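You operate a simulated robot arm through the tools that you are given. There is no shell and no other tool. Be economical: measure what you need, move in short steps, check, and stop when the job is done.

The job below is to be done with a simulated two-armed robot. You get a single attempt, and the scene is never put back.

JOB
Put the 20 mm grey size block from the top of the small bench two on the top of the blue drum and the 25 mm grey size block on the top of the small bench three. Put one of the grey shims from the top of the green bench by the yellow rail on the top of the steel bench. Put the yellow brass shim block in the green done bin. The order is free.

Only the result counts: the job must be done as asked and must still hold three seconds after the hand-in. Knocking over, shifting, dropping, spilling or breaking anything else fails it.

ROBOT AND FRAMES
Two 6-joint arms with two-finger grippers on one trunk, on a base that drives. Base frame: it is fixed to the floor where the robot stands at the start and does not move with it; the origin is under the middle of the robot, x ahead of it, y to its left, z up; the surface under the hand at the start is at about z = 930. Units: mm, rad, N and s.
The left shoulder is at the start at [70, 176, 1265], the right one opposite. With the tool pointing down near the work surface each hand reaches from about 460 to 800 mm from the robot's upright axis, wherever it stands, measured 20 degrees to its own side. Places, roughly: green done bin [-6750, 500, 500]; grey shim [-4500, 500, 750]; top of the blue drum [1600, 4100, 1100]; top of the small bench three [500, -600, 900]; top of the steel bench [-5300, -1700, 800]; yellow brass shim block [-7750, -1000, 1000]. Payload 2.45 kg a hand.
Tool frame (each hand has its own): the origin (TCP) lies between the finger pads and is the grasp point; the fingertips stand 26 mm ahead of it; z points along the fingers, y is the line along which they close. Largest opening 96 mm; the body of the gripper starts 69 mm behind the TCP.
Orientation is told as [roll, pitch, yaw] about the base's x, y, z axes, in that order, counted from this pose: with the fingers straight down and closing along the base's y, the tool's x points along the base's -x, its y along +y and its z along -z.

CONTROLS
- The arms move only by the tool arm_command. It takes "left_motion", "right_motion" or both (then of equal length, played together; a hand with none holds still); each is a list of rows, each an object (a shift or turn left out is 0, a gripper value left out holds the last) with "delta_rot": the turn, a rotation vector about the tool's x, y, z in units of 180 degrees (1.0 is 180 degrees), a list of three; "delta_pos": the shift along the tool's x, y, z in units of 100 mm (1.0 is 100 mm), a list of three; "gripper": the gripper command, from -1 (fully open) to 1 (shut), values between in proportion. In form: [{"delta_rot": [rx, ry, rz], "delta_pos": [x, y, z], "gripper": gripper}, ...]. A call has 1 to 12 rows; each row is the pose to reach, as a shift and turn from the pose commanded when the call began, along the tool's axes at that moment. A call with a number of a shift or a turn outside -1 to 1 is refused whole. A row lasts 0.2 s, in which the tool goes at most 50 mm and 0.15 rad; a call with a longer step from one row to the next is refused whole, and so is a gripper value outside its range. Where a pose cannot be reached the arm comes as near as it can. A force on the tool above 40 N (or 10 N above the force at the start of the call, whichever is more), or a blocked arm, ends the call early, and 0.2 s more pass. Each finger halts on what it meets, pressing with about 23 N; the grip force reading is that of the motor and also rises with nothing between the fingers. The clock runs only during rows and for 0.2 s after the last one: add rows that repeat a pose to give the fingers time. The reply holds the time, the measured pose of the TCP, the force on the tool along the base axes, the opening and the grip force, in the units named above and with some noise, with the torque about the TCP (base axes, N m) and any sound that the robot's microphone picked up, and new pictures: "views" is both (left out), scene, wrist or none (wrist: the cameras of the hands that moved).
- Cameras (640 x 400 px; columns grow to the right, rows downward): "scene" is now at [126, 1.2, 1563.7]; the picture's right is [0.06, -1.00, 0.00], its down [-0.72, -0.04, -0.70] and it looks along [0.70, 0.04, -0.72] (base axes); focal length 289 px, centre (320, 200). "left" rides on the left gripper at [82, -3, -98] in its tool frame; the picture's right is [0.04, 1.00, 0.00], its down [-0.73, 0.03, -0.68] and it looks along [-0.68, 0.03, 0.73] (tool axes); focal length 256 px, centre (320, 200). "right" rides on the right gripper at [82, 3, -98] in its tool frame; the picture's right is [-0.04, 1.00, 0.00], its down [-0.73, -0.03, -0.68] and it looks along [-0.68, -0.03, 0.73] (tool axes); focal length 256 px, centre (320, 200).
- lift_body(by): slides the trunk up (or, below 0, down) by that many mm; the arms and the scene camera ride with it, the base frame stays. It gives what a move gives, with no picture.
- roll_base(legs): drives the robot by 1 to 6 legs, each [ahead, left, turn to the left] in mm, mm and rad, along the robot's own axes; the way and the turn of a leg run together, so that a leg with both is an arc; at most 1500 mm and 3.142 rad a leg. The arms and the cameras ride along, it lands a little off, and it stops where it bumps. It gives what a move gives, and a new picture of the scene camera.
- pan_tilt(pan, tilt): turns the head with the scene camera to pan (to the left, within 1.501 rad either way) and tilt (down, from -0.506 to 1.204), counted from straight ahead of the robot. It gives what a move gives, and a new picture of the scene camera.
- probe_pixels(camera, pixels): there is no depth. For up to 12 entries [column, row, z] of the newest picture of that camera ("zoom" is the newest enlarged one), the place [x, y] in the base frame at which the ray of that pixel passes the height z, good to about 3 mm, but the place of the scene camera against the robot may be out by one fixed shift of up to 12 mm in any direction. It takes no simulated time.
- inspect(camera, box): a new picture of the part [left, top, right, bottom] of that camera's present view, enlarged. It takes no simulated time.
- job_done(): hands the job in; it is judged then, once.

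Work in short steps. Measure before you move; look again where a grasp or a placing could have gone wrong, and mend it. You have 110 turns and 260 pictures in all, those below and enlarged ones among them. Open the grippers and draw the arms clear of the work before you hand the job in, unless the task says otherwise; then end with one line.

The tools are called after "Request:" by a JSON object that holds its "api" and its "payload". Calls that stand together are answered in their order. arm_command: Moves the arms, as the interface text tells. Its arguments: {"type":"object","properties":{"left_motion":{"type":"array","items":{"type":"object","properties":{"delta_rot":{"type":"array","items":{"type":"number"}},"delta_pos":{"type":"array","items":{"type":"number"}},"gripper":{"type":"number"}}}},"right_motion":{"type":"array","items":{"type":"object","properties":{"delta_rot":{"type":"array","items":{"type":"number"}},"delta_pos":{"type":"array","items":{"type":"number"}},"gripper":{"type":"number"}}}},"views":{"type":"string","enum":["both","scene","wrist","none"]}},"required":[]} The other tools are called the same way: lift_body (by) slides the trunk up or down; roll_base (legs) drives the base; pan_tilt (pan, tilt) turns the head that bears the scene camera; probe_pixels (camera, pixels) gives the place at which the rays of pixels pass given heights; inspect (camera, box) takes an enlarged picture of a part of a camera's view; job_done () hands the job in.

At the start:

```text
time: 0.0
left_ee_pos: [596.2, 246.2, 1254.1]
left_ee_rot: [-0.001, 0.0, 0.0]
left_ft_force: [0.3, 0.4, 0.3]
left_wrist_torque: [0.05, 0.02, -0.04]
left_opening: 95.9
left_grasp_force: 0.1
right_ee_pos: [471.0, -290.7, 1197.7]
right_ee_rot: [0.0, 0.0, 0.0]
right_ft_force: [0.4, -1.1, 0.2]
right_wrist_torque: [-0.01, 0.0, 0.0]
right_opening: 96.1
right_grasp_force: 0.1
trunk travel left (down, up): [-750.0, 90.0]
robot x, y, heading: [-1.4, 0.7, 0.0]
head pan, tilt: [0.056, 0.798]
```

scene: 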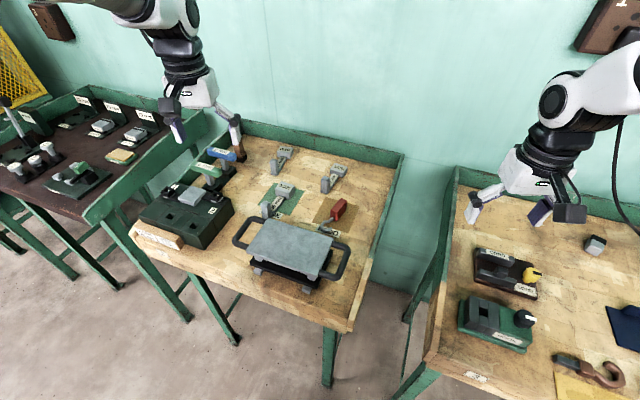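
right: 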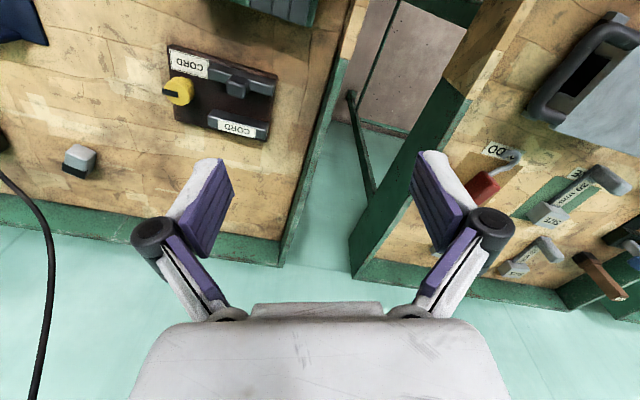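
left: 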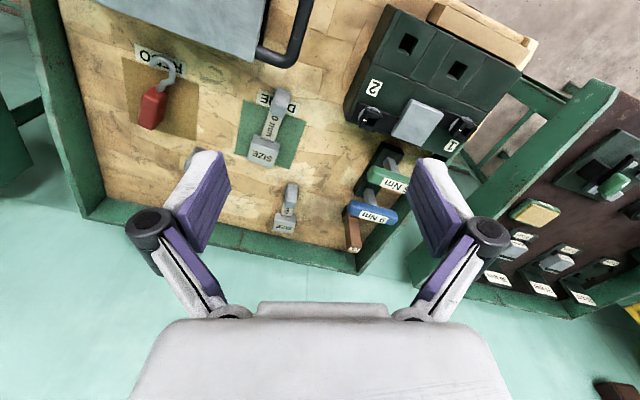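

The scene shows three benches; the middle one seems to be bench two. I enlarge the picture to read the labels.

Request:
{"api": "inspect", "payload": {"camera": "scene", "box": [120, 120, 400, 300]}}

Request:
{"api": "inspect", "payload": {"camera": "scene", "box": [400, 200, 640, 400]}}

Request:
{"api": "inspect", "payload": {"camera": "left", "box": [220, 60, 420, 260]}}

Request:
{"api": "inspect", "payload": {"camera": "scene", "box": [0, 70, 200, 220]}}

```text
2.22 times, centred on (260, 210) of scene
```

zoom: 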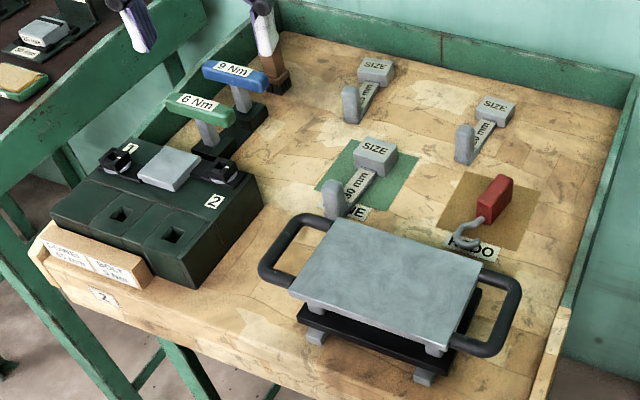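

```text
2.00 times, centred on (520, 300) of scene
```

zoom: 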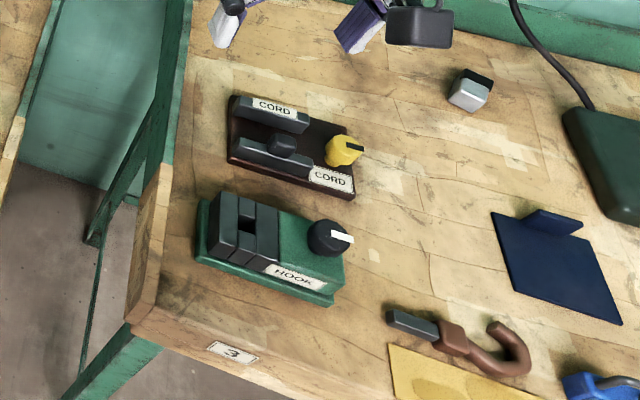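

```text
2.00 times, centred on (320, 160) of left
```

zoom: 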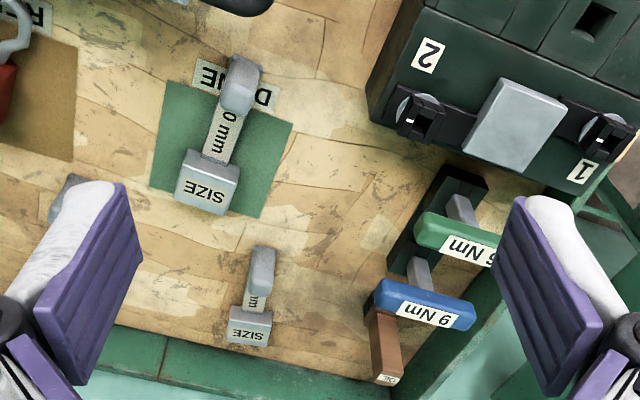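

```text
2.67 times, centred on (100, 145) of scene
```

zoom: 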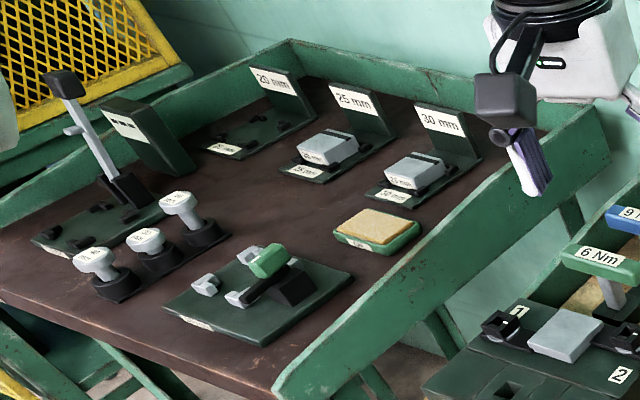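

I read the labels of the two unknown gauges by a tighter zoom.

Request:
{"api": "inspect", "payload": {"camera": "scene", "box": [255, 135, 355, 225]}}

Request:
{"api": "inspect", "payload": {"camera": "left", "box": [260, 170, 320, 240]}}

Request:
{"api": "inspect", "payload": {"camera": "right", "box": [460, 120, 640, 280]}}

```text
4.44 times, centred on (305, 180) of scene
```

zoom: 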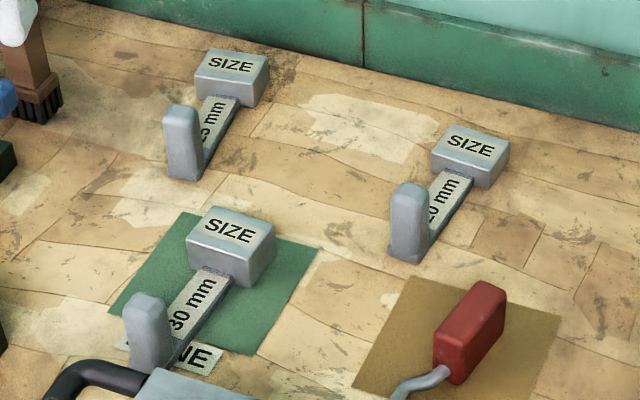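

```text
5.71 times, centred on (290, 205) of left
```

zoom: 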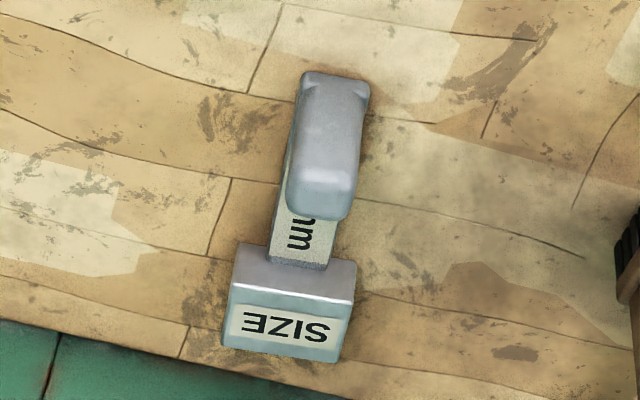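

```text
2.50 times, centred on (550, 200) of right
```

zoom: 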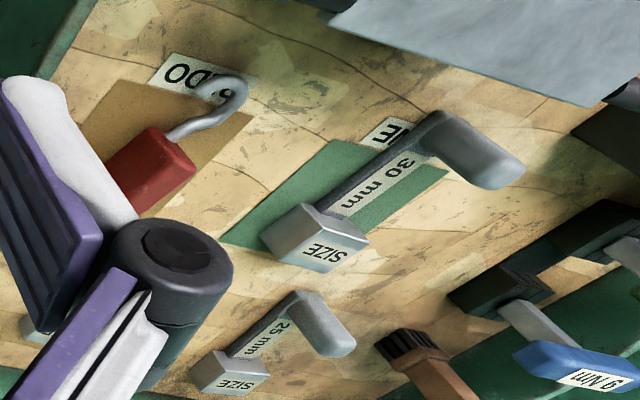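

The back-left gauge is 25 mm (zoom shows "25"), the right one near (335,178) is 20 mm. I probe their posts and blocks at the bench height, and the tops.

Request:
{"api": "inspect", "payload": {"camera": "scene", "box": [255, 135, 355, 225]}}

Request:
{"api": "probe_pixels", "payload": {"camera": "zoom", "pixels": [[183, 178, 930], [225, 107, 930], [180, 108, 980], [232, 62, 955], [408, 260, 930], [485, 188, 930], [408, 190, 980], [470, 145, 955], [195, 76, 955], [270, 70, 955]]}}

Request:
{"api": "probe_pixels", "payload": {"camera": "left", "pixels": [[288, 226, 955], [293, 190, 980], [293, 184, 980], [291, 203, 980], [281, 225, 955], [297, 229, 955]]}}

```text
4.44 times, centred on (305, 180) of scene
```

zoom: 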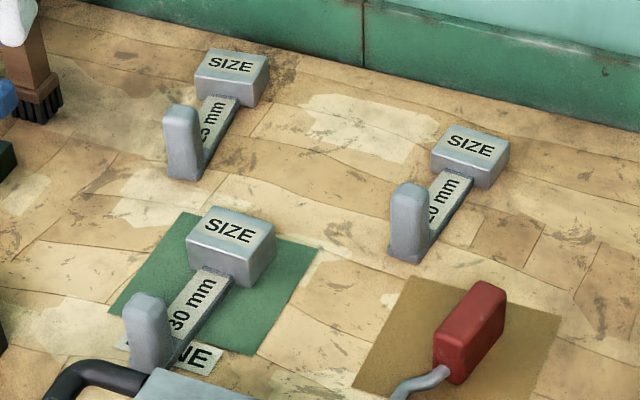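

```text
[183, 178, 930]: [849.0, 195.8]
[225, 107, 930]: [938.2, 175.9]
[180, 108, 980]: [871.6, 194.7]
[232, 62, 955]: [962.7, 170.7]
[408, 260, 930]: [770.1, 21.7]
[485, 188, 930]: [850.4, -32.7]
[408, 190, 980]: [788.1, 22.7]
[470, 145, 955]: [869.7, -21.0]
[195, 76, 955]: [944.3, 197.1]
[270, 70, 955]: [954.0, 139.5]
```

```text
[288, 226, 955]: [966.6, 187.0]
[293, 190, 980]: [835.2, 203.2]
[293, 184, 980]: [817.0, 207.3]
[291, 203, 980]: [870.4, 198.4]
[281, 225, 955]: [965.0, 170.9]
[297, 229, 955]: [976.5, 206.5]
```

The posts lie about 850 mm ahead, beyond reach, so I need to drive forward. I first probe the bench front edge and look down.

Request:
{"api": "probe_pixels", "payload": {"camera": "scene", "pixels": [[345, 325, 930], [135, 228, 930], [430, 355, 920], [400, 155, 930], [245, 122, 930]]}}

Request:
{"api": "pan_tilt", "payload": {"pan": 0.0, "tilt": 1.2}}

```text
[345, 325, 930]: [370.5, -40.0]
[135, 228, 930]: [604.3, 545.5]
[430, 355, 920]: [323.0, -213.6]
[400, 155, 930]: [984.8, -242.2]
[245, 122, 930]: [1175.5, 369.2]
```

```text
time: 0.9
left_ee_pos: [595.5, 246.5, 1255.0]
left_ee_rot: [0.002, 0.001, 0.001]
left_ft_force: [0.3, 0.1, 0.3]
left_wrist_torque: [0.01, 0.03, 0.01]
left_opening: 95.8
left_grasp_force: 0.2
right_ee_pos: [470.3, -289.6, 1197.6]
right_ee_rot: [-0.001, 0.001, 0.001]
right_ft_force: [-0.8, -0.5, 0.0]
right_wrist_torque: [0.02, -0.01, 0.04]
right_opening: 96.0
right_grasp_force: 0.1
trunk travel left (down, up): [-750.0, 90.0]
robot x, y, heading: [-0.2, 1.2, 0.004]
head pan, tilt: [0.0, 1.201]
```

scene: 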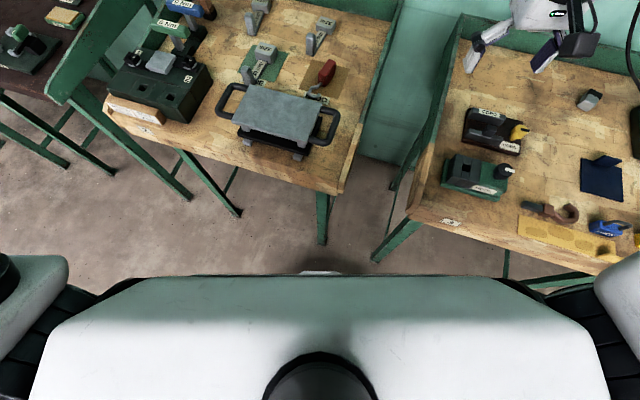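

Bench two's front runs obliquely (normal about -0.38 rad). I turn to face it and slide left, keeping the distance, which puts both gauges about 700 mm ahead.

Request:
{"api": "roll_base", "payload": {"legs": [[0, 0, -0.38], [0, 350, 0]]}}

Request:
{"api": "pan_tilt", "payload": {"pan": 0.0, "tilt": 0.8}}

```text
time: 4.3
left_ee_pos: [775.3, 319.3, 1255.1]
left_ee_rot: [0.001, -0.001, -0.395]
left_ft_force: [-0.1, -0.4, -0.3]
left_wrist_torque: [-0.01, 0.01, 0.0]
left_opening: 95.9
left_grasp_force: 0.0
right_ee_pos: [456.3, -126.1, 1197.8]
right_ee_rot: [0.002, 0.001, -0.393]
right_ft_force: [-0.4, 1.1, -0.1]
right_wrist_torque: [0.0, -0.01, 0.0]
right_opening: 96.0
right_grasp_force: 0.0
trunk travel left (down, up): [-750.0, 90.0]
robot x, y, heading: [134.3, 324.8, -0.391]
head pan, tilt: [0.0, 1.201]
```

scene: 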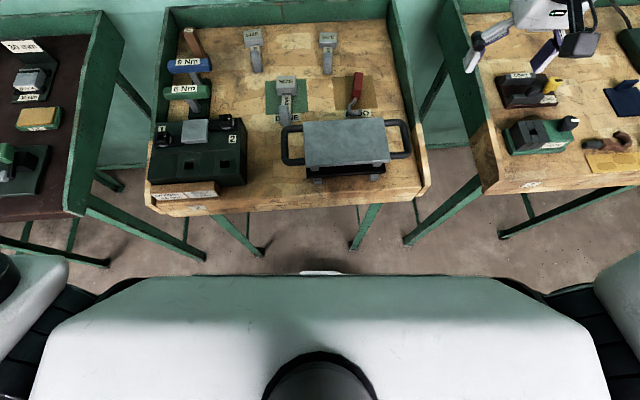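

```text
time: 5.2
left_ee_pos: [777.7, 321.5, 1256.0]
left_ee_rot: [-0.001, 0.0, -0.394]
left_ft_force: [-0.4, 0.3, -0.1]
left_wrist_torque: [0.03, 0.0, -0.01]
left_opening: 96.1
left_grasp_force: 0.1
right_ee_pos: [457.7, -124.7, 1197.7]
right_ee_rot: [0.0, 0.0, -0.394]
right_ft_force: [0.3, -0.1, 0.1]
right_wrist_torque: [-0.01, 0.0, -0.02]
right_opening: 96.0
right_grasp_force: 0.0
trunk travel left (down, up): [-750.0, 90.0]
robot x, y, heading: [129.8, 323.7, -0.393]
head pan, tilt: [0.0, 0.799]
```

scene: 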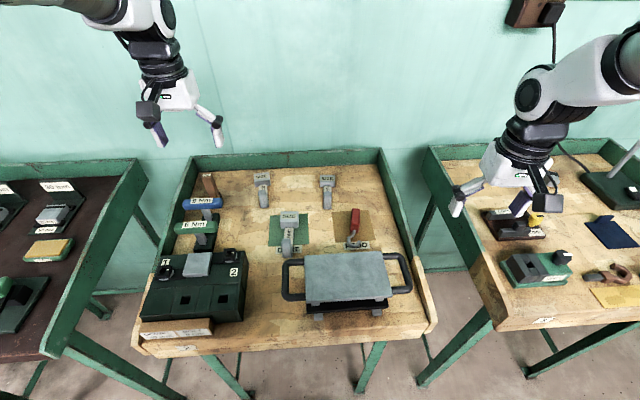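

Now well aligned. I zoom and probe both gauges.

Request:
{"api": "inspect", "payload": {"camera": "scene", "box": [235, 160, 355, 235]}}

```text
5.33 times, centred on (295, 198) of scene
```

zoom: 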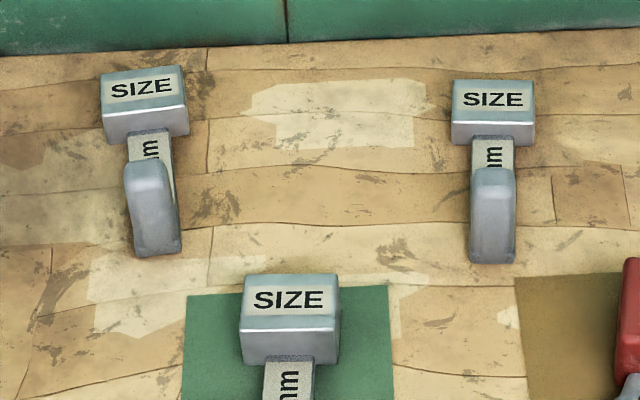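

Request:
{"api": "probe_pixels", "payload": {"camera": "zoom", "pixels": [[158, 253, 930], [150, 190, 980], [148, 163, 980], [152, 135, 930], [493, 260, 930], [493, 190, 980], [493, 170, 980], [493, 142, 930], [470, 260, 930], [516, 260, 930], [452, 140, 930], [533, 142, 930]]}}

```text
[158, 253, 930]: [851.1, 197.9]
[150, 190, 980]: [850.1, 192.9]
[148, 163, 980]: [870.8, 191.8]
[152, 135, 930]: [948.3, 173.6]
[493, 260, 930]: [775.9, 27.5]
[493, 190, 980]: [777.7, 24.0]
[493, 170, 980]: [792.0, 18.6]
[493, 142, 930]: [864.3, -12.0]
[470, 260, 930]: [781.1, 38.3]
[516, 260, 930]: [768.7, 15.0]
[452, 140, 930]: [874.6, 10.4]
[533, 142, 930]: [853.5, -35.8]
```

Posts: 25 mm gauge near (860,194), 20 mm near (784,23), about 50 mm tall. I move the left hand above the 25 mm post in part, turning it to the gauge's axis.

Request:
{"api": "arm_command", "payload": {"left_motion": [{"delta_pos": [-0.25, -0.22, 0.22], "delta_rot": [0, 0, -0.02], "gripper": -0.3}, {"delta_pos": [-0.5, -0.43, 0.45], "delta_rot": [0, 0, -0.048]}, {"delta_pos": [-0.75, -0.65, 0.67], "delta_rot": [0, 0, -0.048]}, {"delta_pos": [-1.0, -0.86, 0.9], "delta_rot": [0, 0, -0.048]}, {"delta_pos": [-1.0, -0.86, 0.95], "delta_rot": [0, 0, -0.048]}], "views": "both"}}

```text
time: 6.4
left_ee_pos: [835.7, 204.8, 1160.5]
left_ee_rot: [-0.001, 0.0, -0.243]
left_ft_force: [-0.8, 0.1, 0.4]
left_wrist_torque: [0.02, -0.03, -0.02]
left_opening: 62.6
left_grasp_force: 0.1
right_ee_pos: [456.5, -126.5, 1200.0]
right_ee_rot: [-0.001, 0.0, -0.393]
right_ft_force: [-0.2, -0.5, -0.2]
right_wrist_torque: [-0.01, -0.01, -0.03]
right_opening: 95.7
right_grasp_force: 0.1
trunk travel left (down, up): [-750.0, 90.0]
robot x, y, heading: [133.6, 321.9, -0.393]
head pan, tilt: [0.0, 0.799]
```

scene: 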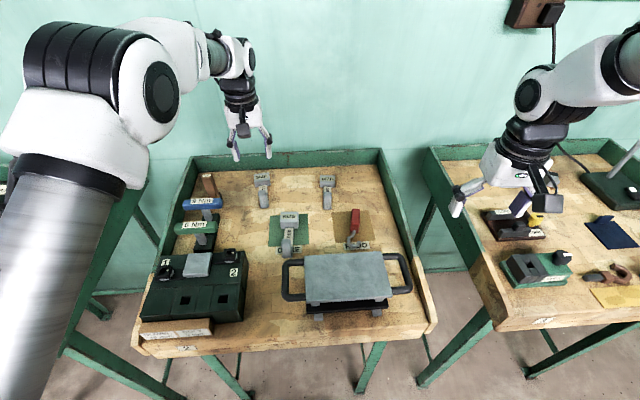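
left: 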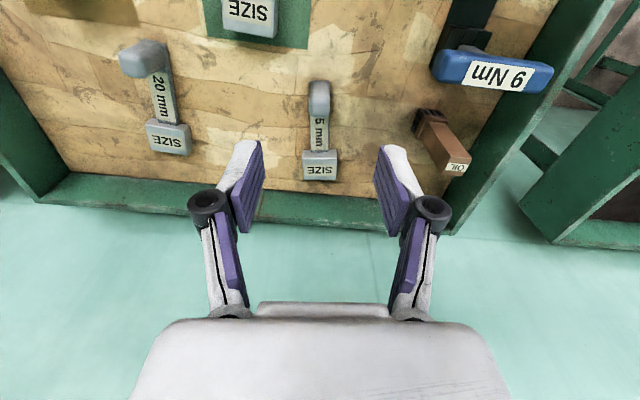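

The wrist view shows the 25 mm post top around (319,97). I probe it.

Request:
{"api": "inspect", "payload": {"camera": "left", "box": [270, 60, 370, 200]}}

Request:
{"api": "probe_pixels", "payload": {"camera": "left", "pixels": [[319, 84, 980], [320, 113, 980], [312, 100, 980], [331, 100, 980], [319, 176, 930], [319, 150, 955], [309, 80, 930], [319, 84, 930]]}}

```text
2.86 times, centred on (320, 130) of left
```

zoom: 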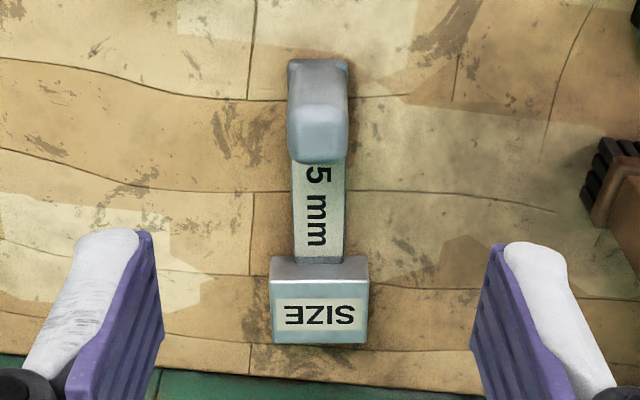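

```text
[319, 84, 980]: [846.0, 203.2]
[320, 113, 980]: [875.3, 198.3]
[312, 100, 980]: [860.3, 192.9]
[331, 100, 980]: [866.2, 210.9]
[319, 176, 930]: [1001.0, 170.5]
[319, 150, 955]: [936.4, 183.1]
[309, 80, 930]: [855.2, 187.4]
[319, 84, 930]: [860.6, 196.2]
```

The post centre is about 32 mm ahead of the TCP and laterally aligned. I go ahead 31 mm and down 100, then look again.

Request:
{"api": "arm_command", "payload": {"left_motion": [{"delta_pos": [-0.15, 0, 0.35]}, {"delta_pos": [-0.31, 0, 0.7]}, {"delta_pos": [-0.31, 0, 1.0]}, {"delta_pos": [-0.31, 0, 1.0]}], "views": "wrist"}}

```text
time: 7.4
left_ee_pos: [866.9, 195.7, 1058.7]
left_ee_rot: [0.0, 0.0, -0.242]
left_ft_force: [0.1, -1.0, 0.0]
left_wrist_torque: [0.0, 0.0, -0.05]
left_opening: 62.3
left_grasp_force: 0.1
right_ee_pos: [457.5, -125.9, 1197.3]
right_ee_rot: [0.0, 0.0, -0.394]
right_ft_force: [-0.2, 0.0, -0.3]
right_wrist_torque: [-0.01, 0.0, -0.02]
right_opening: 96.1
right_grasp_force: 0.0
trunk travel left (down, up): [-750.0, 90.0]
robot x, y, heading: [132.4, 322.8, -0.392]
head pan, tilt: [0.0, 0.799]
```

left: 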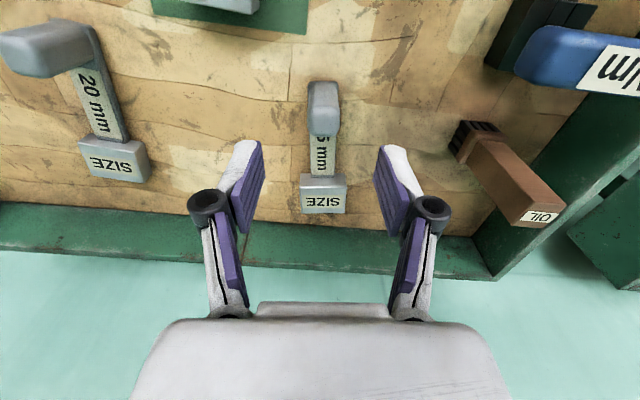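

Request:
{"api": "probe_pixels", "payload": {"camera": "left", "pixels": [[323, 80, 930], [323, 108, 980], [323, 136, 980], [310, 120, 980], [338, 120, 980], [301, 175, 950], [346, 174, 950], [323, 212, 950]]}}

```text
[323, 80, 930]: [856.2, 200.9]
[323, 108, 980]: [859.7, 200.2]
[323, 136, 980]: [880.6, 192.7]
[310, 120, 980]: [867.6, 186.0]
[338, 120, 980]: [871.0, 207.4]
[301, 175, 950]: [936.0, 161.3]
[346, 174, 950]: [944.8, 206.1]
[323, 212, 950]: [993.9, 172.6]
```

TCP is centred on the post (869,197). Lower 90 mm and close.

Request:
{"api": "arm_command", "payload": {"left_motion": [{"delta_pos": [-0.02, 0, 0.3]}, {"delta_pos": [-0.02, 0, 0.6]}, {"delta_pos": [-0.02, 0, 0.9]}, {"delta_pos": [-0.02, 0, 0.9]}, {"delta_pos": [-0.02, 0, 0.9], "gripper": 1}, {"delta_pos": [-0.02, 0, 0.9], "gripper": 1}, {"delta_pos": [-0.02, 0, 0.9], "gripper": 1}], "views": "wrist"}}

```text
time: 9.0
left_ee_pos: [869.4, 195.3, 969.4]
left_ee_rot: [0.001, 0.001, -0.245]
left_ft_force: [0.2, -0.6, 2.5]
left_wrist_torque: [-0.04, -0.31, -0.06]
left_opening: 23.5
left_grasp_force: 23.2
right_ee_pos: [455.5, -125.7, 1197.8]
right_ee_rot: [-0.001, 0.001, -0.395]
right_ft_force: [0.5, -0.3, 1.0]
right_wrist_torque: [0.0, -0.04, 0.01]
right_opening: 95.9
right_grasp_force: 0.0
trunk travel left (down, up): [-750.0, 90.0]
robot x, y, heading: [131.9, 325.1, -0.396]
head pan, tilt: [0.0, 0.799]
```

left: 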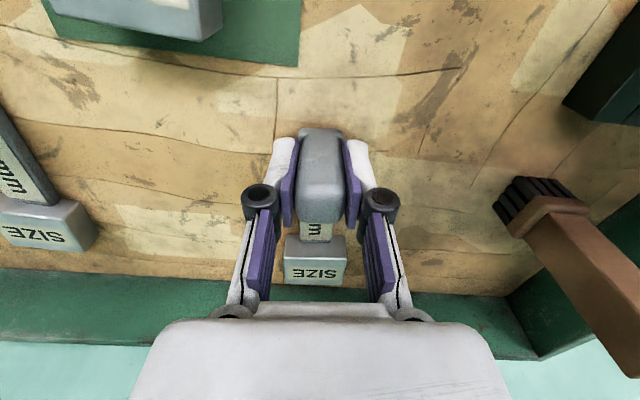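

Gripped at 23.5 mm. I lift the left hand and bring the right hand part way toward the 20 mm gauge.

Request:
{"api": "arm_command", "payload": {"left_motion": [{"delta_pos": [0, 0, -0.25]}, {"delta_pos": [0, 0, -0.5]}, {"delta_pos": [0, 0, -0.75]}, {"delta_pos": [0, 0, -1.0]}], "right_motion": [{"delta_pos": [-0.25, 0.25, 0], "gripper": -0.3}, {"delta_pos": [-0.5, 0.5, 0]}, {"delta_pos": [-0.75, 0.75, 0]}, {"delta_pos": [-1.0, 1.0, 0]}], "views": "none"}}

Request:
{"api": "arm_command", "payload": {"left_motion": [{"delta_pos": [0.1, 0.1, -0.25]}, {"delta_pos": [0.2, 0.2, -0.5]}, {"delta_pos": [0.3, 0.3, -0.75]}, {"delta_pos": [0.4, 0.4, -1.0]}], "right_motion": [{"delta_pos": [-0.25, 0.25, 0.1]}, {"delta_pos": [-0.5, 0.5, 0.2]}, {"delta_pos": [-0.75, 0.75, 0.3]}, {"delta_pos": [-1.0, 1.0, 0.4]}], "views": "both"}}

```text
time: 10.0
left_ee_pos: [870.6, 196.6, 1068.9]
left_ee_rot: [-0.001, 0.002, -0.243]
left_ft_force: [-0.4, -0.4, -2.7]
left_wrist_torque: [0.06, 0.11, -0.04]
left_opening: 23.5
left_grasp_force: 22.9
right_ee_pos: [590.3, -69.0, 1196.0]
right_ee_rot: [0.0, 0.003, -0.395]
right_ft_force: [-0.2, 0.2, -0.1]
right_wrist_torque: [0.0, 0.06, 0.0]
right_opening: 62.1
right_grasp_force: 0.1
trunk travel left (down, up): [-750.0, 90.0]
robot x, y, heading: [130.0, 318.4, -0.393]
head pan, tilt: [0.0, 0.799]
```

```text
time: 11.0
left_ee_pos: [839.5, 243.8, 1167.0]
left_ee_rot: [0.001, 0.002, -0.243]
left_ft_force: [0.0, 0.6, -2.3]
left_wrist_torque: [0.04, 0.15, -0.01]
left_opening: 23.6
left_grasp_force: 22.6
right_ee_pos: [721.3, -15.9, 1158.1]
right_ee_rot: [0.0, 0.001, -0.395]
right_ft_force: [-0.3, 0.5, 0.0]
right_wrist_torque: [-0.05, 0.02, -0.02]
right_opening: 62.4
right_grasp_force: 0.0
trunk travel left (down, up): [-750.0, 90.0]
robot x, y, heading: [134.7, 322.3, -0.397]
head pan, tilt: [0.0, 0.799]
```

scene: 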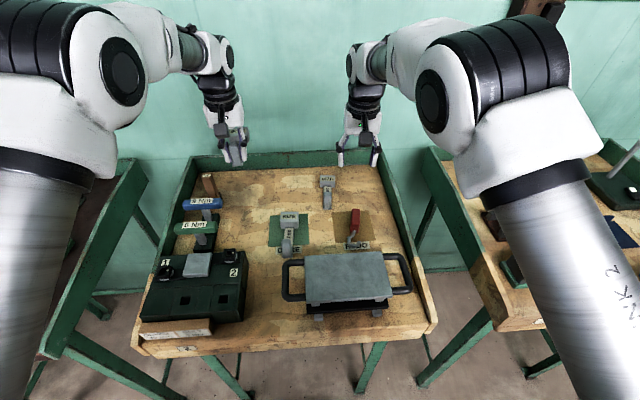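
right: 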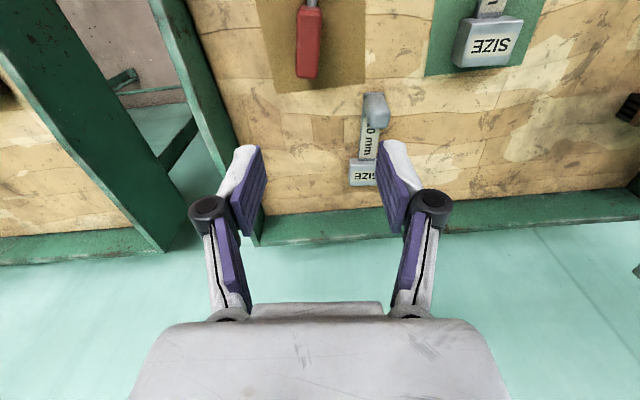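
left: 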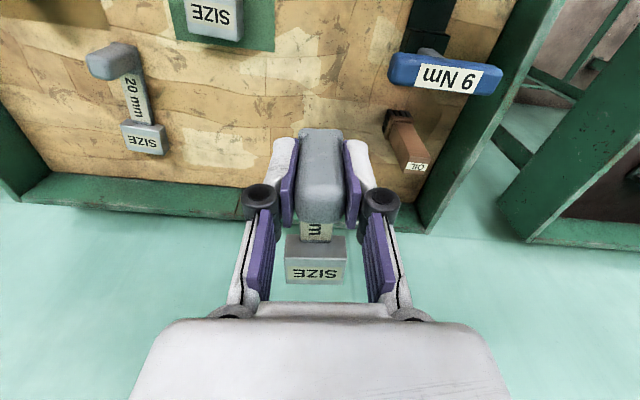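

Left holds the 25 mm gauge. In the right view the 20 mm post is near (376,108); probe.

Request:
{"api": "probe_pixels", "payload": {"camera": "right", "pixels": [[374, 93, 930], [377, 108, 980], [378, 125, 980], [352, 162, 950], [378, 165, 950]]}}

Request:
{"api": "inspect", "payload": {"camera": "right", "box": [320, 60, 440, 200]}}

```text
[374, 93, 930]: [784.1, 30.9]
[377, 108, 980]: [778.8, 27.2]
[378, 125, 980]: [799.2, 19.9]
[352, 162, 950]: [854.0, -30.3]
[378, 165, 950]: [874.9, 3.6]
```

```text
2.86 times, centred on (380, 130) of right
```

zoom: 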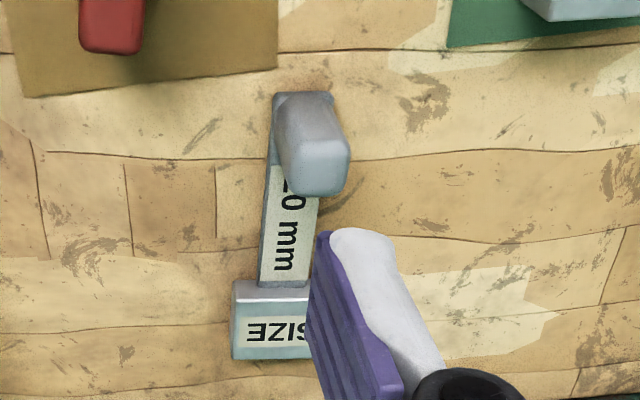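

Post centre about (789,24): 47 mm ahead, 63 mm left of the TCP. Move there, lowering to about 1060.

Request:
{"api": "arm_command", "payload": {"right_motion": [{"delta_pos": [-0.23, 0.3, 0.2]}, {"delta_pos": [-0.47, 0.63, 0.4]}, {"delta_pos": [-0.47, 0.63, 0.7]}, {"delta_pos": [-0.47, 0.63, 0.98]}, {"delta_pos": [-0.47, 0.63, 0.98]}], "views": "wrist"}}

Request:
{"api": "inspect", "payload": {"camera": "right", "box": [260, 60, 380, 220]}}

```text
time: 12.2
left_ee_pos: [841.2, 242.7, 1166.7]
left_ee_rot: [0.0, 0.002, -0.244]
left_ft_force: [-0.5, 0.1, -1.7]
left_wrist_torque: [0.02, 0.13, 0.01]
left_opening: 23.6
left_grasp_force: 22.9
right_ee_pos: [786.4, 22.3, 1060.9]
right_ee_rot: [0.0, 0.003, -0.393]
right_ft_force: [0.8, -0.4, -0.9]
right_wrist_torque: [0.01, 0.0, 0.02]
right_opening: 62.4
right_grasp_force: 0.0
trunk travel left (down, up): [-750.0, 90.0]
robot x, y, heading: [130.5, 322.4, -0.397]
head pan, tilt: [0.0, 0.799]
```

right: 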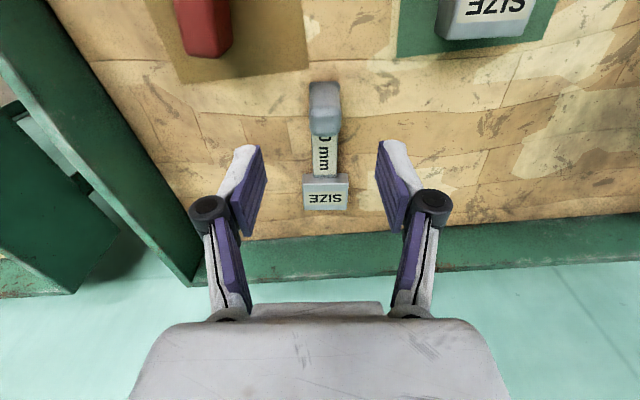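

```text
2.50 times, centred on (320, 140) of right
```

zoom: 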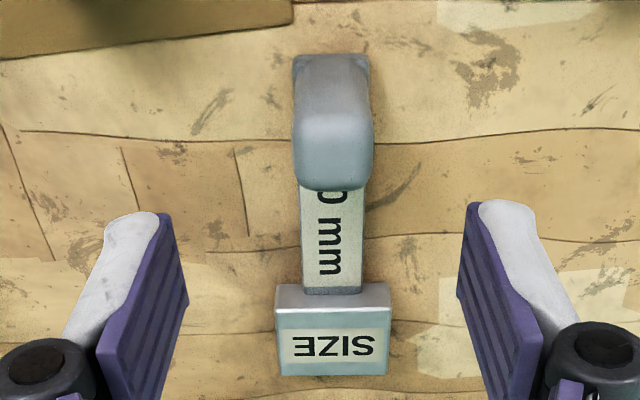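

Same geometry as with the left (post at (325,108) px). Lower 92 mm and close.

Request:
{"api": "arm_command", "payload": {"right_motion": [{"delta_pos": [-0.02, 0, 0.3]}, {"delta_pos": [-0.02, 0, 0.6]}, {"delta_pos": [-0.02, 0, 0.92]}, {"delta_pos": [-0.02, 0, 0.92]}, {"delta_pos": [-0.02, 0, 0.92], "gripper": 1}, {"delta_pos": [-0.02, 0, 0.92], "gripper": 1}, {"delta_pos": [-0.02, 0, 0.92], "gripper": 1}], "views": "wrist"}}

Request:
{"api": "arm_command", "payload": {"right_motion": [{"delta_pos": [0, 0, -0.25]}, {"delta_pos": [0, 0, -0.5]}, {"delta_pos": [0, 0, -0.75]}, {"delta_pos": [0, 0, -1.0]}], "left_motion": [{"delta_pos": [0.1, 0, -0.1]}, {"delta_pos": [0.4, 0, -0.1]}, {"delta_pos": [0.7, 0, -0.2]}, {"delta_pos": [1, 0, -0.3]}], "views": "none"}}

Request:
{"api": "arm_command", "payload": {"right_motion": [{"delta_pos": [0.2, -0.25, -0.25]}, {"delta_pos": [0.4, -0.5, -0.5]}, {"delta_pos": [0.6, -0.75, -0.75]}, {"delta_pos": [0.8, -1.0, -1.0]}], "views": "both"}}

```text
time: 13.8
left_ee_pos: [839.8, 242.8, 1167.3]
left_ee_rot: [-0.001, -0.001, -0.242]
left_ft_force: [-1.1, 0.2, -1.8]
left_wrist_torque: [0.01, 0.16, 0.01]
left_opening: 23.5
left_grasp_force: 23.1
right_ee_pos: [784.4, 19.9, 966.6]
right_ee_rot: [0.0, -0.001, -0.393]
right_ft_force: [-0.1, -0.4, 0.0]
right_wrist_torque: [-0.07, -0.1, 0.03]
right_opening: 23.7
right_grasp_force: 22.6
trunk travel left (down, up): [-750.0, 90.0]
robot x, y, heading: [133.4, 321.2, -0.401]
head pan, tilt: [0.0, 0.799]
```

right: 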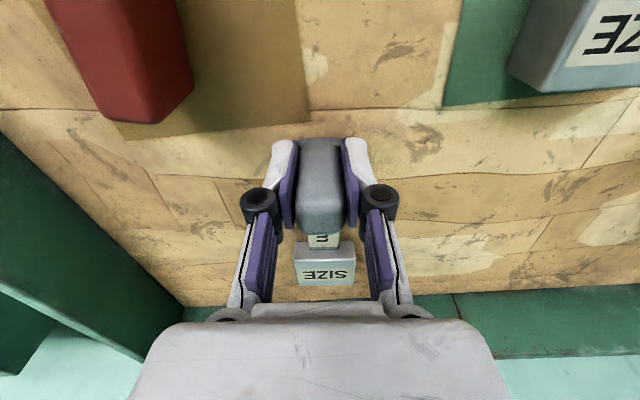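

```text
time: 14.8
left_ee_pos: [742.1, 267.2, 1201.4]
left_ee_rot: [0.0, -0.002, -0.244]
left_ft_force: [0.2, -0.1, -0.9]
left_wrist_torque: [0.02, 0.12, -0.01]
left_opening: 23.5
left_grasp_force: 23.7
right_ee_pos: [785.6, 19.3, 1067.6]
right_ee_rot: [0.001, -0.002, -0.393]
right_ft_force: [-0.5, 0.0, -0.8]
right_wrist_torque: [0.01, 0.1, -0.01]
right_opening: 23.6
right_grasp_force: 22.8
trunk travel left (down, up): [-750.0, 90.0]
robot x, y, heading: [136.9, 321.3, -0.395]
head pan, tilt: [0.0, 0.799]
```

```text
time: 15.8
left_ee_pos: [742.6, 267.2, 1201.0]
left_ee_rot: [0.003, -0.002, -0.242]
left_ft_force: [-1.0, 0.4, -1.7]
left_wrist_torque: [-0.01, 0.1, 0.01]
left_opening: 23.5
left_grasp_force: 22.6
right_ee_pos: [674.5, -39.2, 1169.2]
right_ee_rot: [0.002, 0.0, -0.394]
right_ft_force: [0.0, 0.4, -1.9]
right_wrist_torque: [0.03, 0.07, 0.01]
right_opening: 23.6
right_grasp_force: 23.5
trunk travel left (down, up): [-750.0, 90.0]
robot x, y, heading: [135.2, 323.8, -0.394]
head pan, tilt: [0.0, 0.799]
```

scene: 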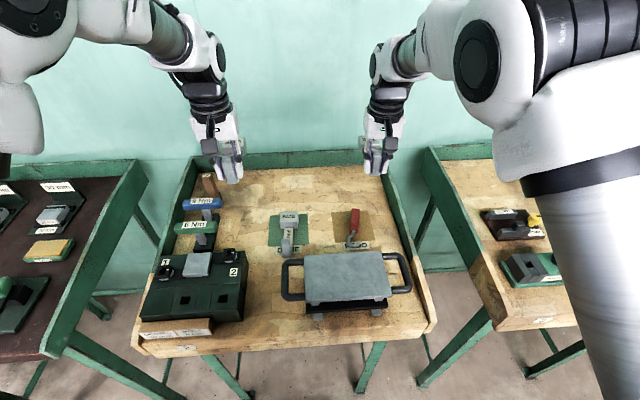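
right: 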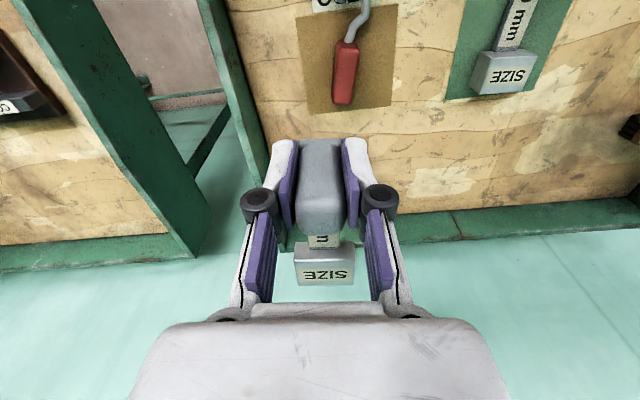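

Both gauges are held. I slide the robot right along the benches toward bench three.

Request:
{"api": "roll_base", "payload": {"legs": [[0, -600, 0]]}}

```text
time: 19.2
left_ee_pos: [512.0, -292.6, 1200.4]
left_ee_rot: [-0.001, 0.0, -0.241]
left_ft_force: [-0.2, -0.9, -1.5]
left_wrist_torque: [0.04, 0.13, -0.04]
left_opening: 23.6
left_grasp_force: 23.1
right_ee_pos: [443.2, -599.4, 1168.7]
right_ee_rot: [-0.001, 0.001, -0.392]
right_ft_force: [-0.6, 0.9, -1.5]
right_wrist_torque: [0.06, 0.1, -0.04]
right_opening: 23.5
right_grasp_force: 23.1
trunk travel left (down, up): [-750.0, 90.0]
robot x, y, heading: [-99.9, -240.4, -0.389]
head pan, tilt: [0.0, 0.799]
```

scene: 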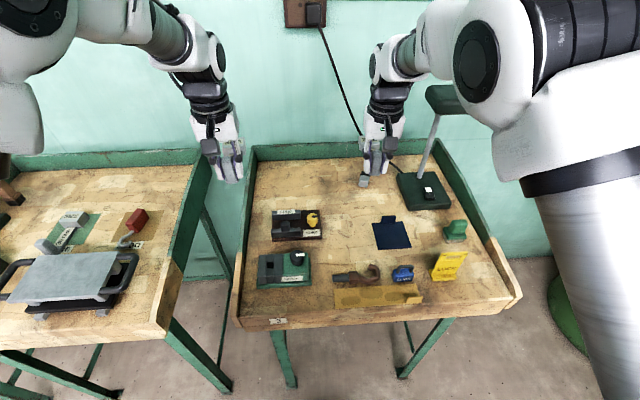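

Bench three lies ahead. Free area around (345,230) to (300,185). I probe places there.

Request:
{"api": "inspect", "payload": {"camera": "scene", "box": [230, 130, 530, 330]}}

Request:
{"api": "probe_pixels", "payload": {"camera": "scene", "pixels": [[300, 185, 930], [340, 190, 930], [345, 220, 930], [350, 245, 930], [300, 240, 930], [365, 187, 930], [240, 320, 930], [515, 300, 930], [255, 160, 930]]}}

```text
2.00 times, centred on (380, 230) of scene
```

zoom: 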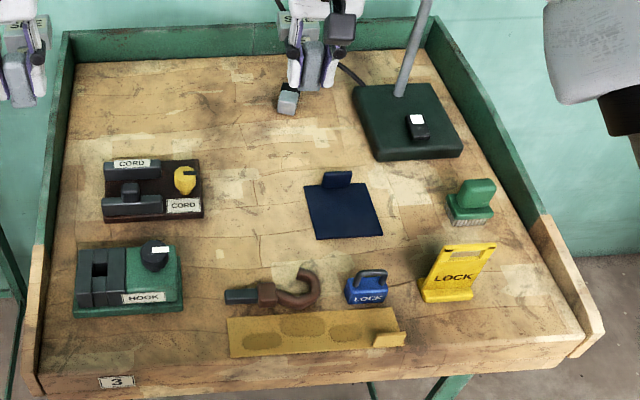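

```text
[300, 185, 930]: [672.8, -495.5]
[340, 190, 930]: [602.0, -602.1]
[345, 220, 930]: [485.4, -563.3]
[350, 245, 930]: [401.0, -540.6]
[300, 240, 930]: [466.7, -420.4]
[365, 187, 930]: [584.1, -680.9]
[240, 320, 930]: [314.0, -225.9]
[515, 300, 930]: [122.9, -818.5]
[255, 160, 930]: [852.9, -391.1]
```

The free area at the back left of bench three, around scene (325,200), suits the gauge. I first pull the right hand back, clear of the lamp, then slide further right.

Request:
{"api": "arm_command", "payload": {"right_motion": [{"delta_pos": [0.3, -0.15, -0.15]}, {"delta_pos": [0.6, -0.3, -0.3]}, {"delta_pos": [0.9, -0.45, -0.45]}, {"delta_pos": [1.0, -0.5, -0.6]}], "views": "none"}}

Request:
{"api": "roll_base", "payload": {"legs": [[30, -200, 0]]}}

```text
time: 20.2
left_ee_pos: [511.0, -292.5, 1200.1]
left_ee_rot: [-0.002, 0.0, -0.24]
left_ft_force: [-0.4, 0.1, -2.5]
left_wrist_torque: [0.01, 0.16, 0.0]
left_opening: 23.5
left_grasp_force: 23.1
right_ee_pos: [331.2, -605.8, 1230.0]
right_ee_rot: [-0.002, 0.0, -0.393]
right_ft_force: [-0.6, -0.8, -1.7]
right_wrist_torque: [0.05, 0.13, 0.0]
right_opening: 23.8
right_grasp_force: 22.8
trunk travel left (down, up): [-750.0, 90.0]
robot x, y, heading: [-97.3, -241.1, -0.391]
head pan, tilt: [0.0, 0.799]
```

```text
time: 21.8
left_ee_pos: [464.1, -479.5, 1200.2]
left_ee_rot: [-0.002, 0.0, -0.233]
left_ft_force: [0.9, 0.9, -1.7]
left_wrist_torque: [0.02, 0.17, 0.03]
left_opening: 23.6
left_grasp_force: 23.0
right_ee_pos: [289.2, -792.7, 1230.7]
right_ee_rot: [-0.002, 0.002, -0.383]
right_ft_force: [0.3, 0.6, -1.2]
right_wrist_torque: [0.04, 0.12, 0.01]
right_opening: 23.7
right_grasp_force: 23.3
trunk travel left (down, up): [-750.0, 90.0]
robot x, y, heading: [-150.6, -433.5, -0.382]
head pan, tilt: [0.0, 0.799]
```

scene: 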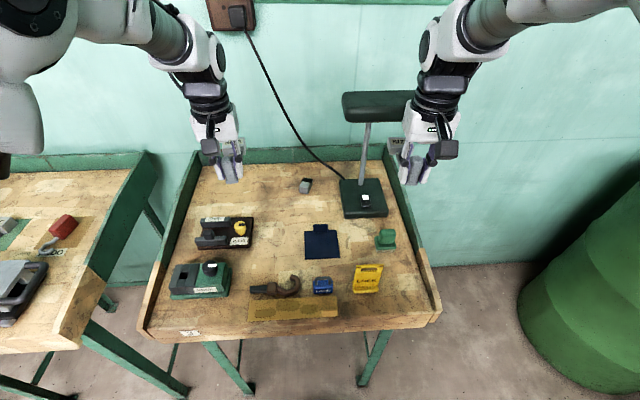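

The back-left area around (255,195) is free. Probe the target and neighbours.

Request:
{"api": "probe_pixels", "payload": {"camera": "scene", "pixels": [[258, 200, 930], [258, 175, 930], [205, 180, 930], [252, 220, 960], [299, 192, 930], [255, 200, 910]]}}

Request:
{"api": "inspect", "payload": {"camera": "left", "box": [0, 0, 640, 400]}}

```text
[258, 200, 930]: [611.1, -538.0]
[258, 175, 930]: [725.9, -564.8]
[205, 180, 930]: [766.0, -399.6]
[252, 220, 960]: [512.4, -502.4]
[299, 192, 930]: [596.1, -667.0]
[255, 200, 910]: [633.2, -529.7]
```

```text
1.00 times, centred on (320, 200) of left (not enlarged: the box is as wide or as high as the picture)
```

zoom: 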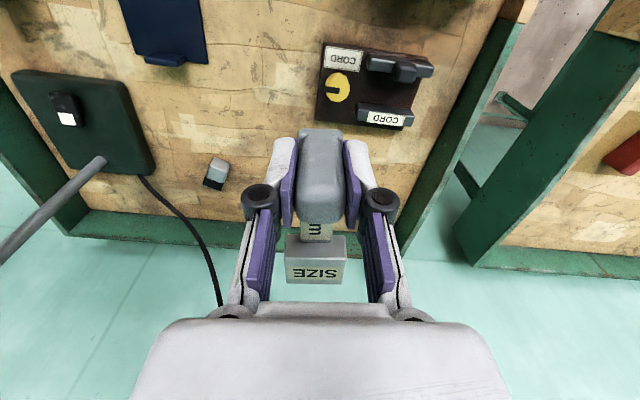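

Move the left hand 149 mm ahead over the spot, staying high, then lower partly.

Request:
{"api": "arm_command", "payload": {"left_motion": [{"delta_pos": [-0.45, -0.02, 0]}, {"delta_pos": [-0.9, -0.06, 0]}, {"delta_pos": [-1.0, -0.06, 0.3]}, {"delta_pos": [-1.0, -0.06, 0.6]}], "views": "none"}}

Request:
{"api": "arm_command", "payload": {"left_motion": [{"delta_pos": [-0.25, 0, 0.2]}, {"delta_pos": [-0.49, 0, 0.4]}, {"delta_pos": [-0.49, 0, 0.8]}, {"delta_pos": [-0.49, 0, 1.0]}], "views": "both"}}

```text
time: 22.8
left_ee_pos: [559.3, -511.3, 1142.7]
left_ee_rot: [0.0, 0.002, -0.231]
left_ft_force: [0.1, 0.0, -2.6]
left_wrist_torque: [0.03, 0.18, 0.02]
left_opening: 23.4
left_grasp_force: 22.8
right_ee_pos: [289.2, -795.2, 1231.1]
right_ee_rot: [0.001, 0.002, -0.383]
right_ft_force: [-0.8, 0.0, -2.3]
right_wrist_torque: [0.04, 0.17, 0.04]
right_opening: 23.5
right_grasp_force: 22.9
trunk travel left (down, up): [-750.0, 90.0]
robot x, y, heading: [-148.0, -435.8, -0.383]
head pan, tilt: [0.0, 0.799]
```

```text
time: 23.8
left_ee_pos: [606.8, -522.8, 1040.0]
left_ee_rot: [0.0, 0.001, -0.233]
left_ft_force: [0.3, -0.3, -2.2]
left_wrist_torque: [0.06, 0.18, 0.02]
left_opening: 23.5
left_grasp_force: 22.9
right_ee_pos: [288.7, -796.1, 1231.5]
right_ee_rot: [-0.001, 0.002, -0.383]
right_ft_force: [0.1, 0.0, -1.7]
right_wrist_torque: [0.04, 0.12, -0.01]
right_opening: 23.3
right_grasp_force: 22.8
trunk travel left (down, up): [-750.0, 90.0]
robot x, y, heading: [-151.4, -434.5, -0.384]
head pan, tilt: [0.0, 0.799]
```

scene: 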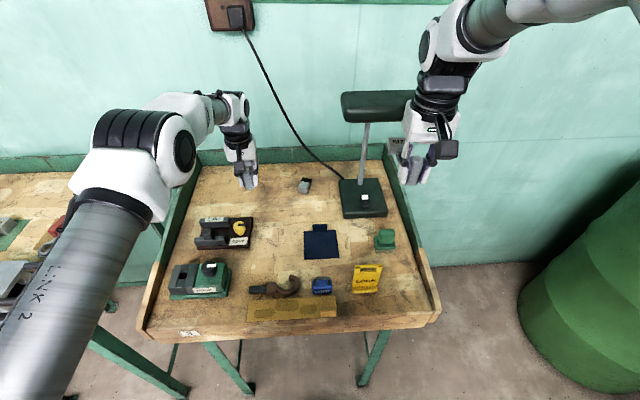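
left: 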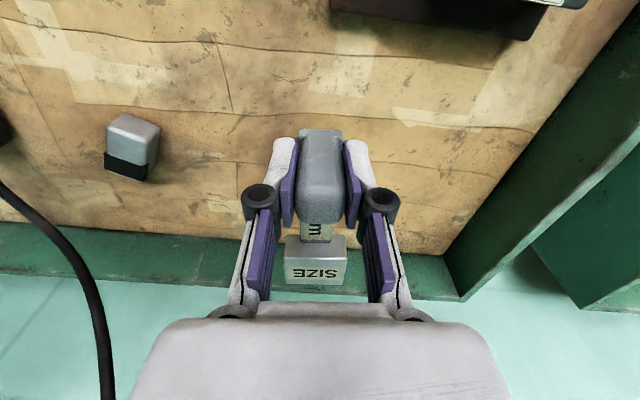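

Check the distance to the back rail with a probe at bench height.

Request:
{"api": "probe_pixels", "payload": {"camera": "left", "pixels": [[230, 228, 930], [395, 234, 930], [318, 285, 985], [318, 236, 1000], [155, 152, 955], [440, 260, 930]]}}

```text
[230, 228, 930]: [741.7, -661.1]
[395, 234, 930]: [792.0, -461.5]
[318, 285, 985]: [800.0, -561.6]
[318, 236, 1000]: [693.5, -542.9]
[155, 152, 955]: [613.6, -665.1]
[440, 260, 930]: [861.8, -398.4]
```

Clear of the rail by about 45 mm. Lower slowly to z≈971 and check the force.

Request:
{"api": "arm_command", "payload": {"left_motion": [{"delta_pos": [0, 0, 0.3]}, {"delta_pos": [0, 0, 0.5]}, {"delta_pos": [0, 0, 0.6]}, {"delta_pos": [0, 0, 0.65]}, {"delta_pos": [0, 0, 0.68]}, {"delta_pos": [0, 0, 0.68]}], "views": "wrist"}}

```text
time: 25.2
left_ee_pos: [607.3, -522.6, 972.0]
left_ee_rot: [-0.001, 0.001, -0.232]
left_ft_force: [0.2, 0.0, -2.0]
left_wrist_torque: [0.03, 0.15, 0.03]
left_opening: 23.6
left_grasp_force: 23.2
right_ee_pos: [288.4, -796.5, 1229.6]
right_ee_rot: [-0.002, -0.001, -0.384]
right_ft_force: [0.0, 0.4, -1.2]
right_wrist_torque: [0.08, 0.14, -0.01]
right_opening: 23.6
right_grasp_force: 23.0
trunk travel left (down, up): [-750.0, 90.0]
robot x, y, heading: [-147.8, -433.6, -0.38]
head pan, tilt: [0.0, 0.799]
```

left: 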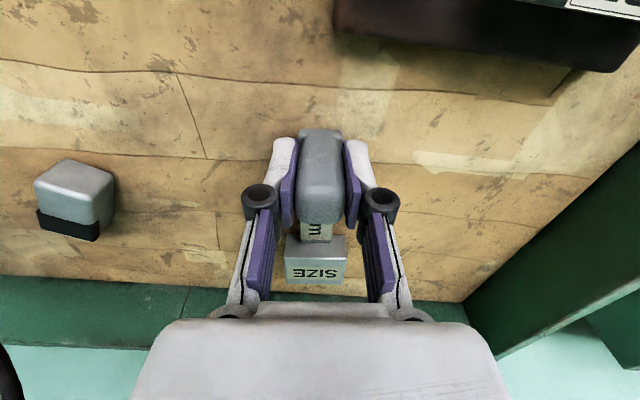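

Nearly down, no contact yet (force -2.0). Lower in 2 mm steps.

Request:
{"api": "arm_command", "payload": {"left_motion": [{"delta_pos": [0, 0, 0.015]}, {"delta_pos": [0, 0, 0.03]}, {"delta_pos": [0, 0, 0.03]}], "views": "none"}}

```text
time: 26.0
left_ee_pos: [608.8, -521.4, 971.4]
left_ee_rot: [0.0, 0.001, -0.232]
left_ft_force: [0.8, 0.2, -0.5]
left_wrist_torque: [0.04, -0.2, 0.09]
left_opening: 23.5
left_grasp_force: 22.8
right_ee_pos: [289.2, -795.9, 1230.4]
right_ee_rot: [0.0, 0.0, -0.383]
right_ft_force: [0.7, 0.3, -1.2]
right_wrist_torque: [0.05, 0.15, -0.02]
right_opening: 23.6
right_grasp_force: 23.5
trunk travel left (down, up): [-750.0, 90.0]
robot x, y, heading: [-146.8, -433.8, -0.38]
head pan, tilt: [0.0, 0.799]
```

Torque flipped: contact begins. One more millimetre, then open.

Request:
{"api": "arm_command", "payload": {"left_motion": [{"delta_pos": [0, 0, 0.015]}, {"delta_pos": [0, 0, 0.015]}], "views": "wrist"}}

```text
time: 26.6
left_ee_pos: [608.2, -523.1, 969.9]
left_ee_rot: [0.001, -0.001, -0.232]
left_ft_force: [4.3, 0.1, 6.7]
left_wrist_torque: [-0.1, -0.53, 0.02]
left_opening: 23.9
left_grasp_force: 23.0
right_ee_pos: [287.4, -793.8, 1231.4]
right_ee_rot: [-0.001, 0.001, -0.383]
right_ft_force: [0.2, 0.1, -1.3]
right_wrist_torque: [0.06, 0.16, 0.0]
right_opening: 23.5
right_grasp_force: 22.7
trunk travel left (down, up): [-750.0, 90.0]
robot x, y, heading: [-148.9, -438.4, -0.383]
head pan, tilt: [0.0, 0.799]
```

left: 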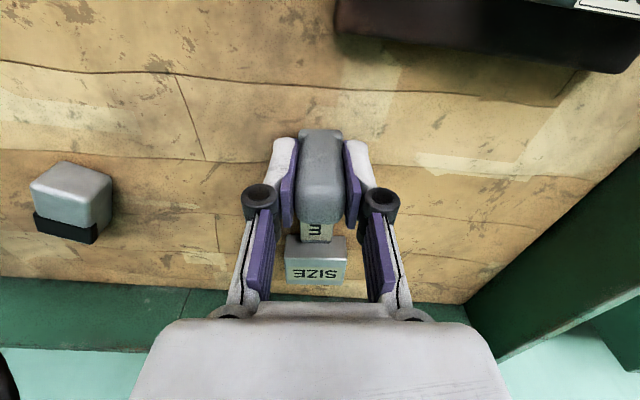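

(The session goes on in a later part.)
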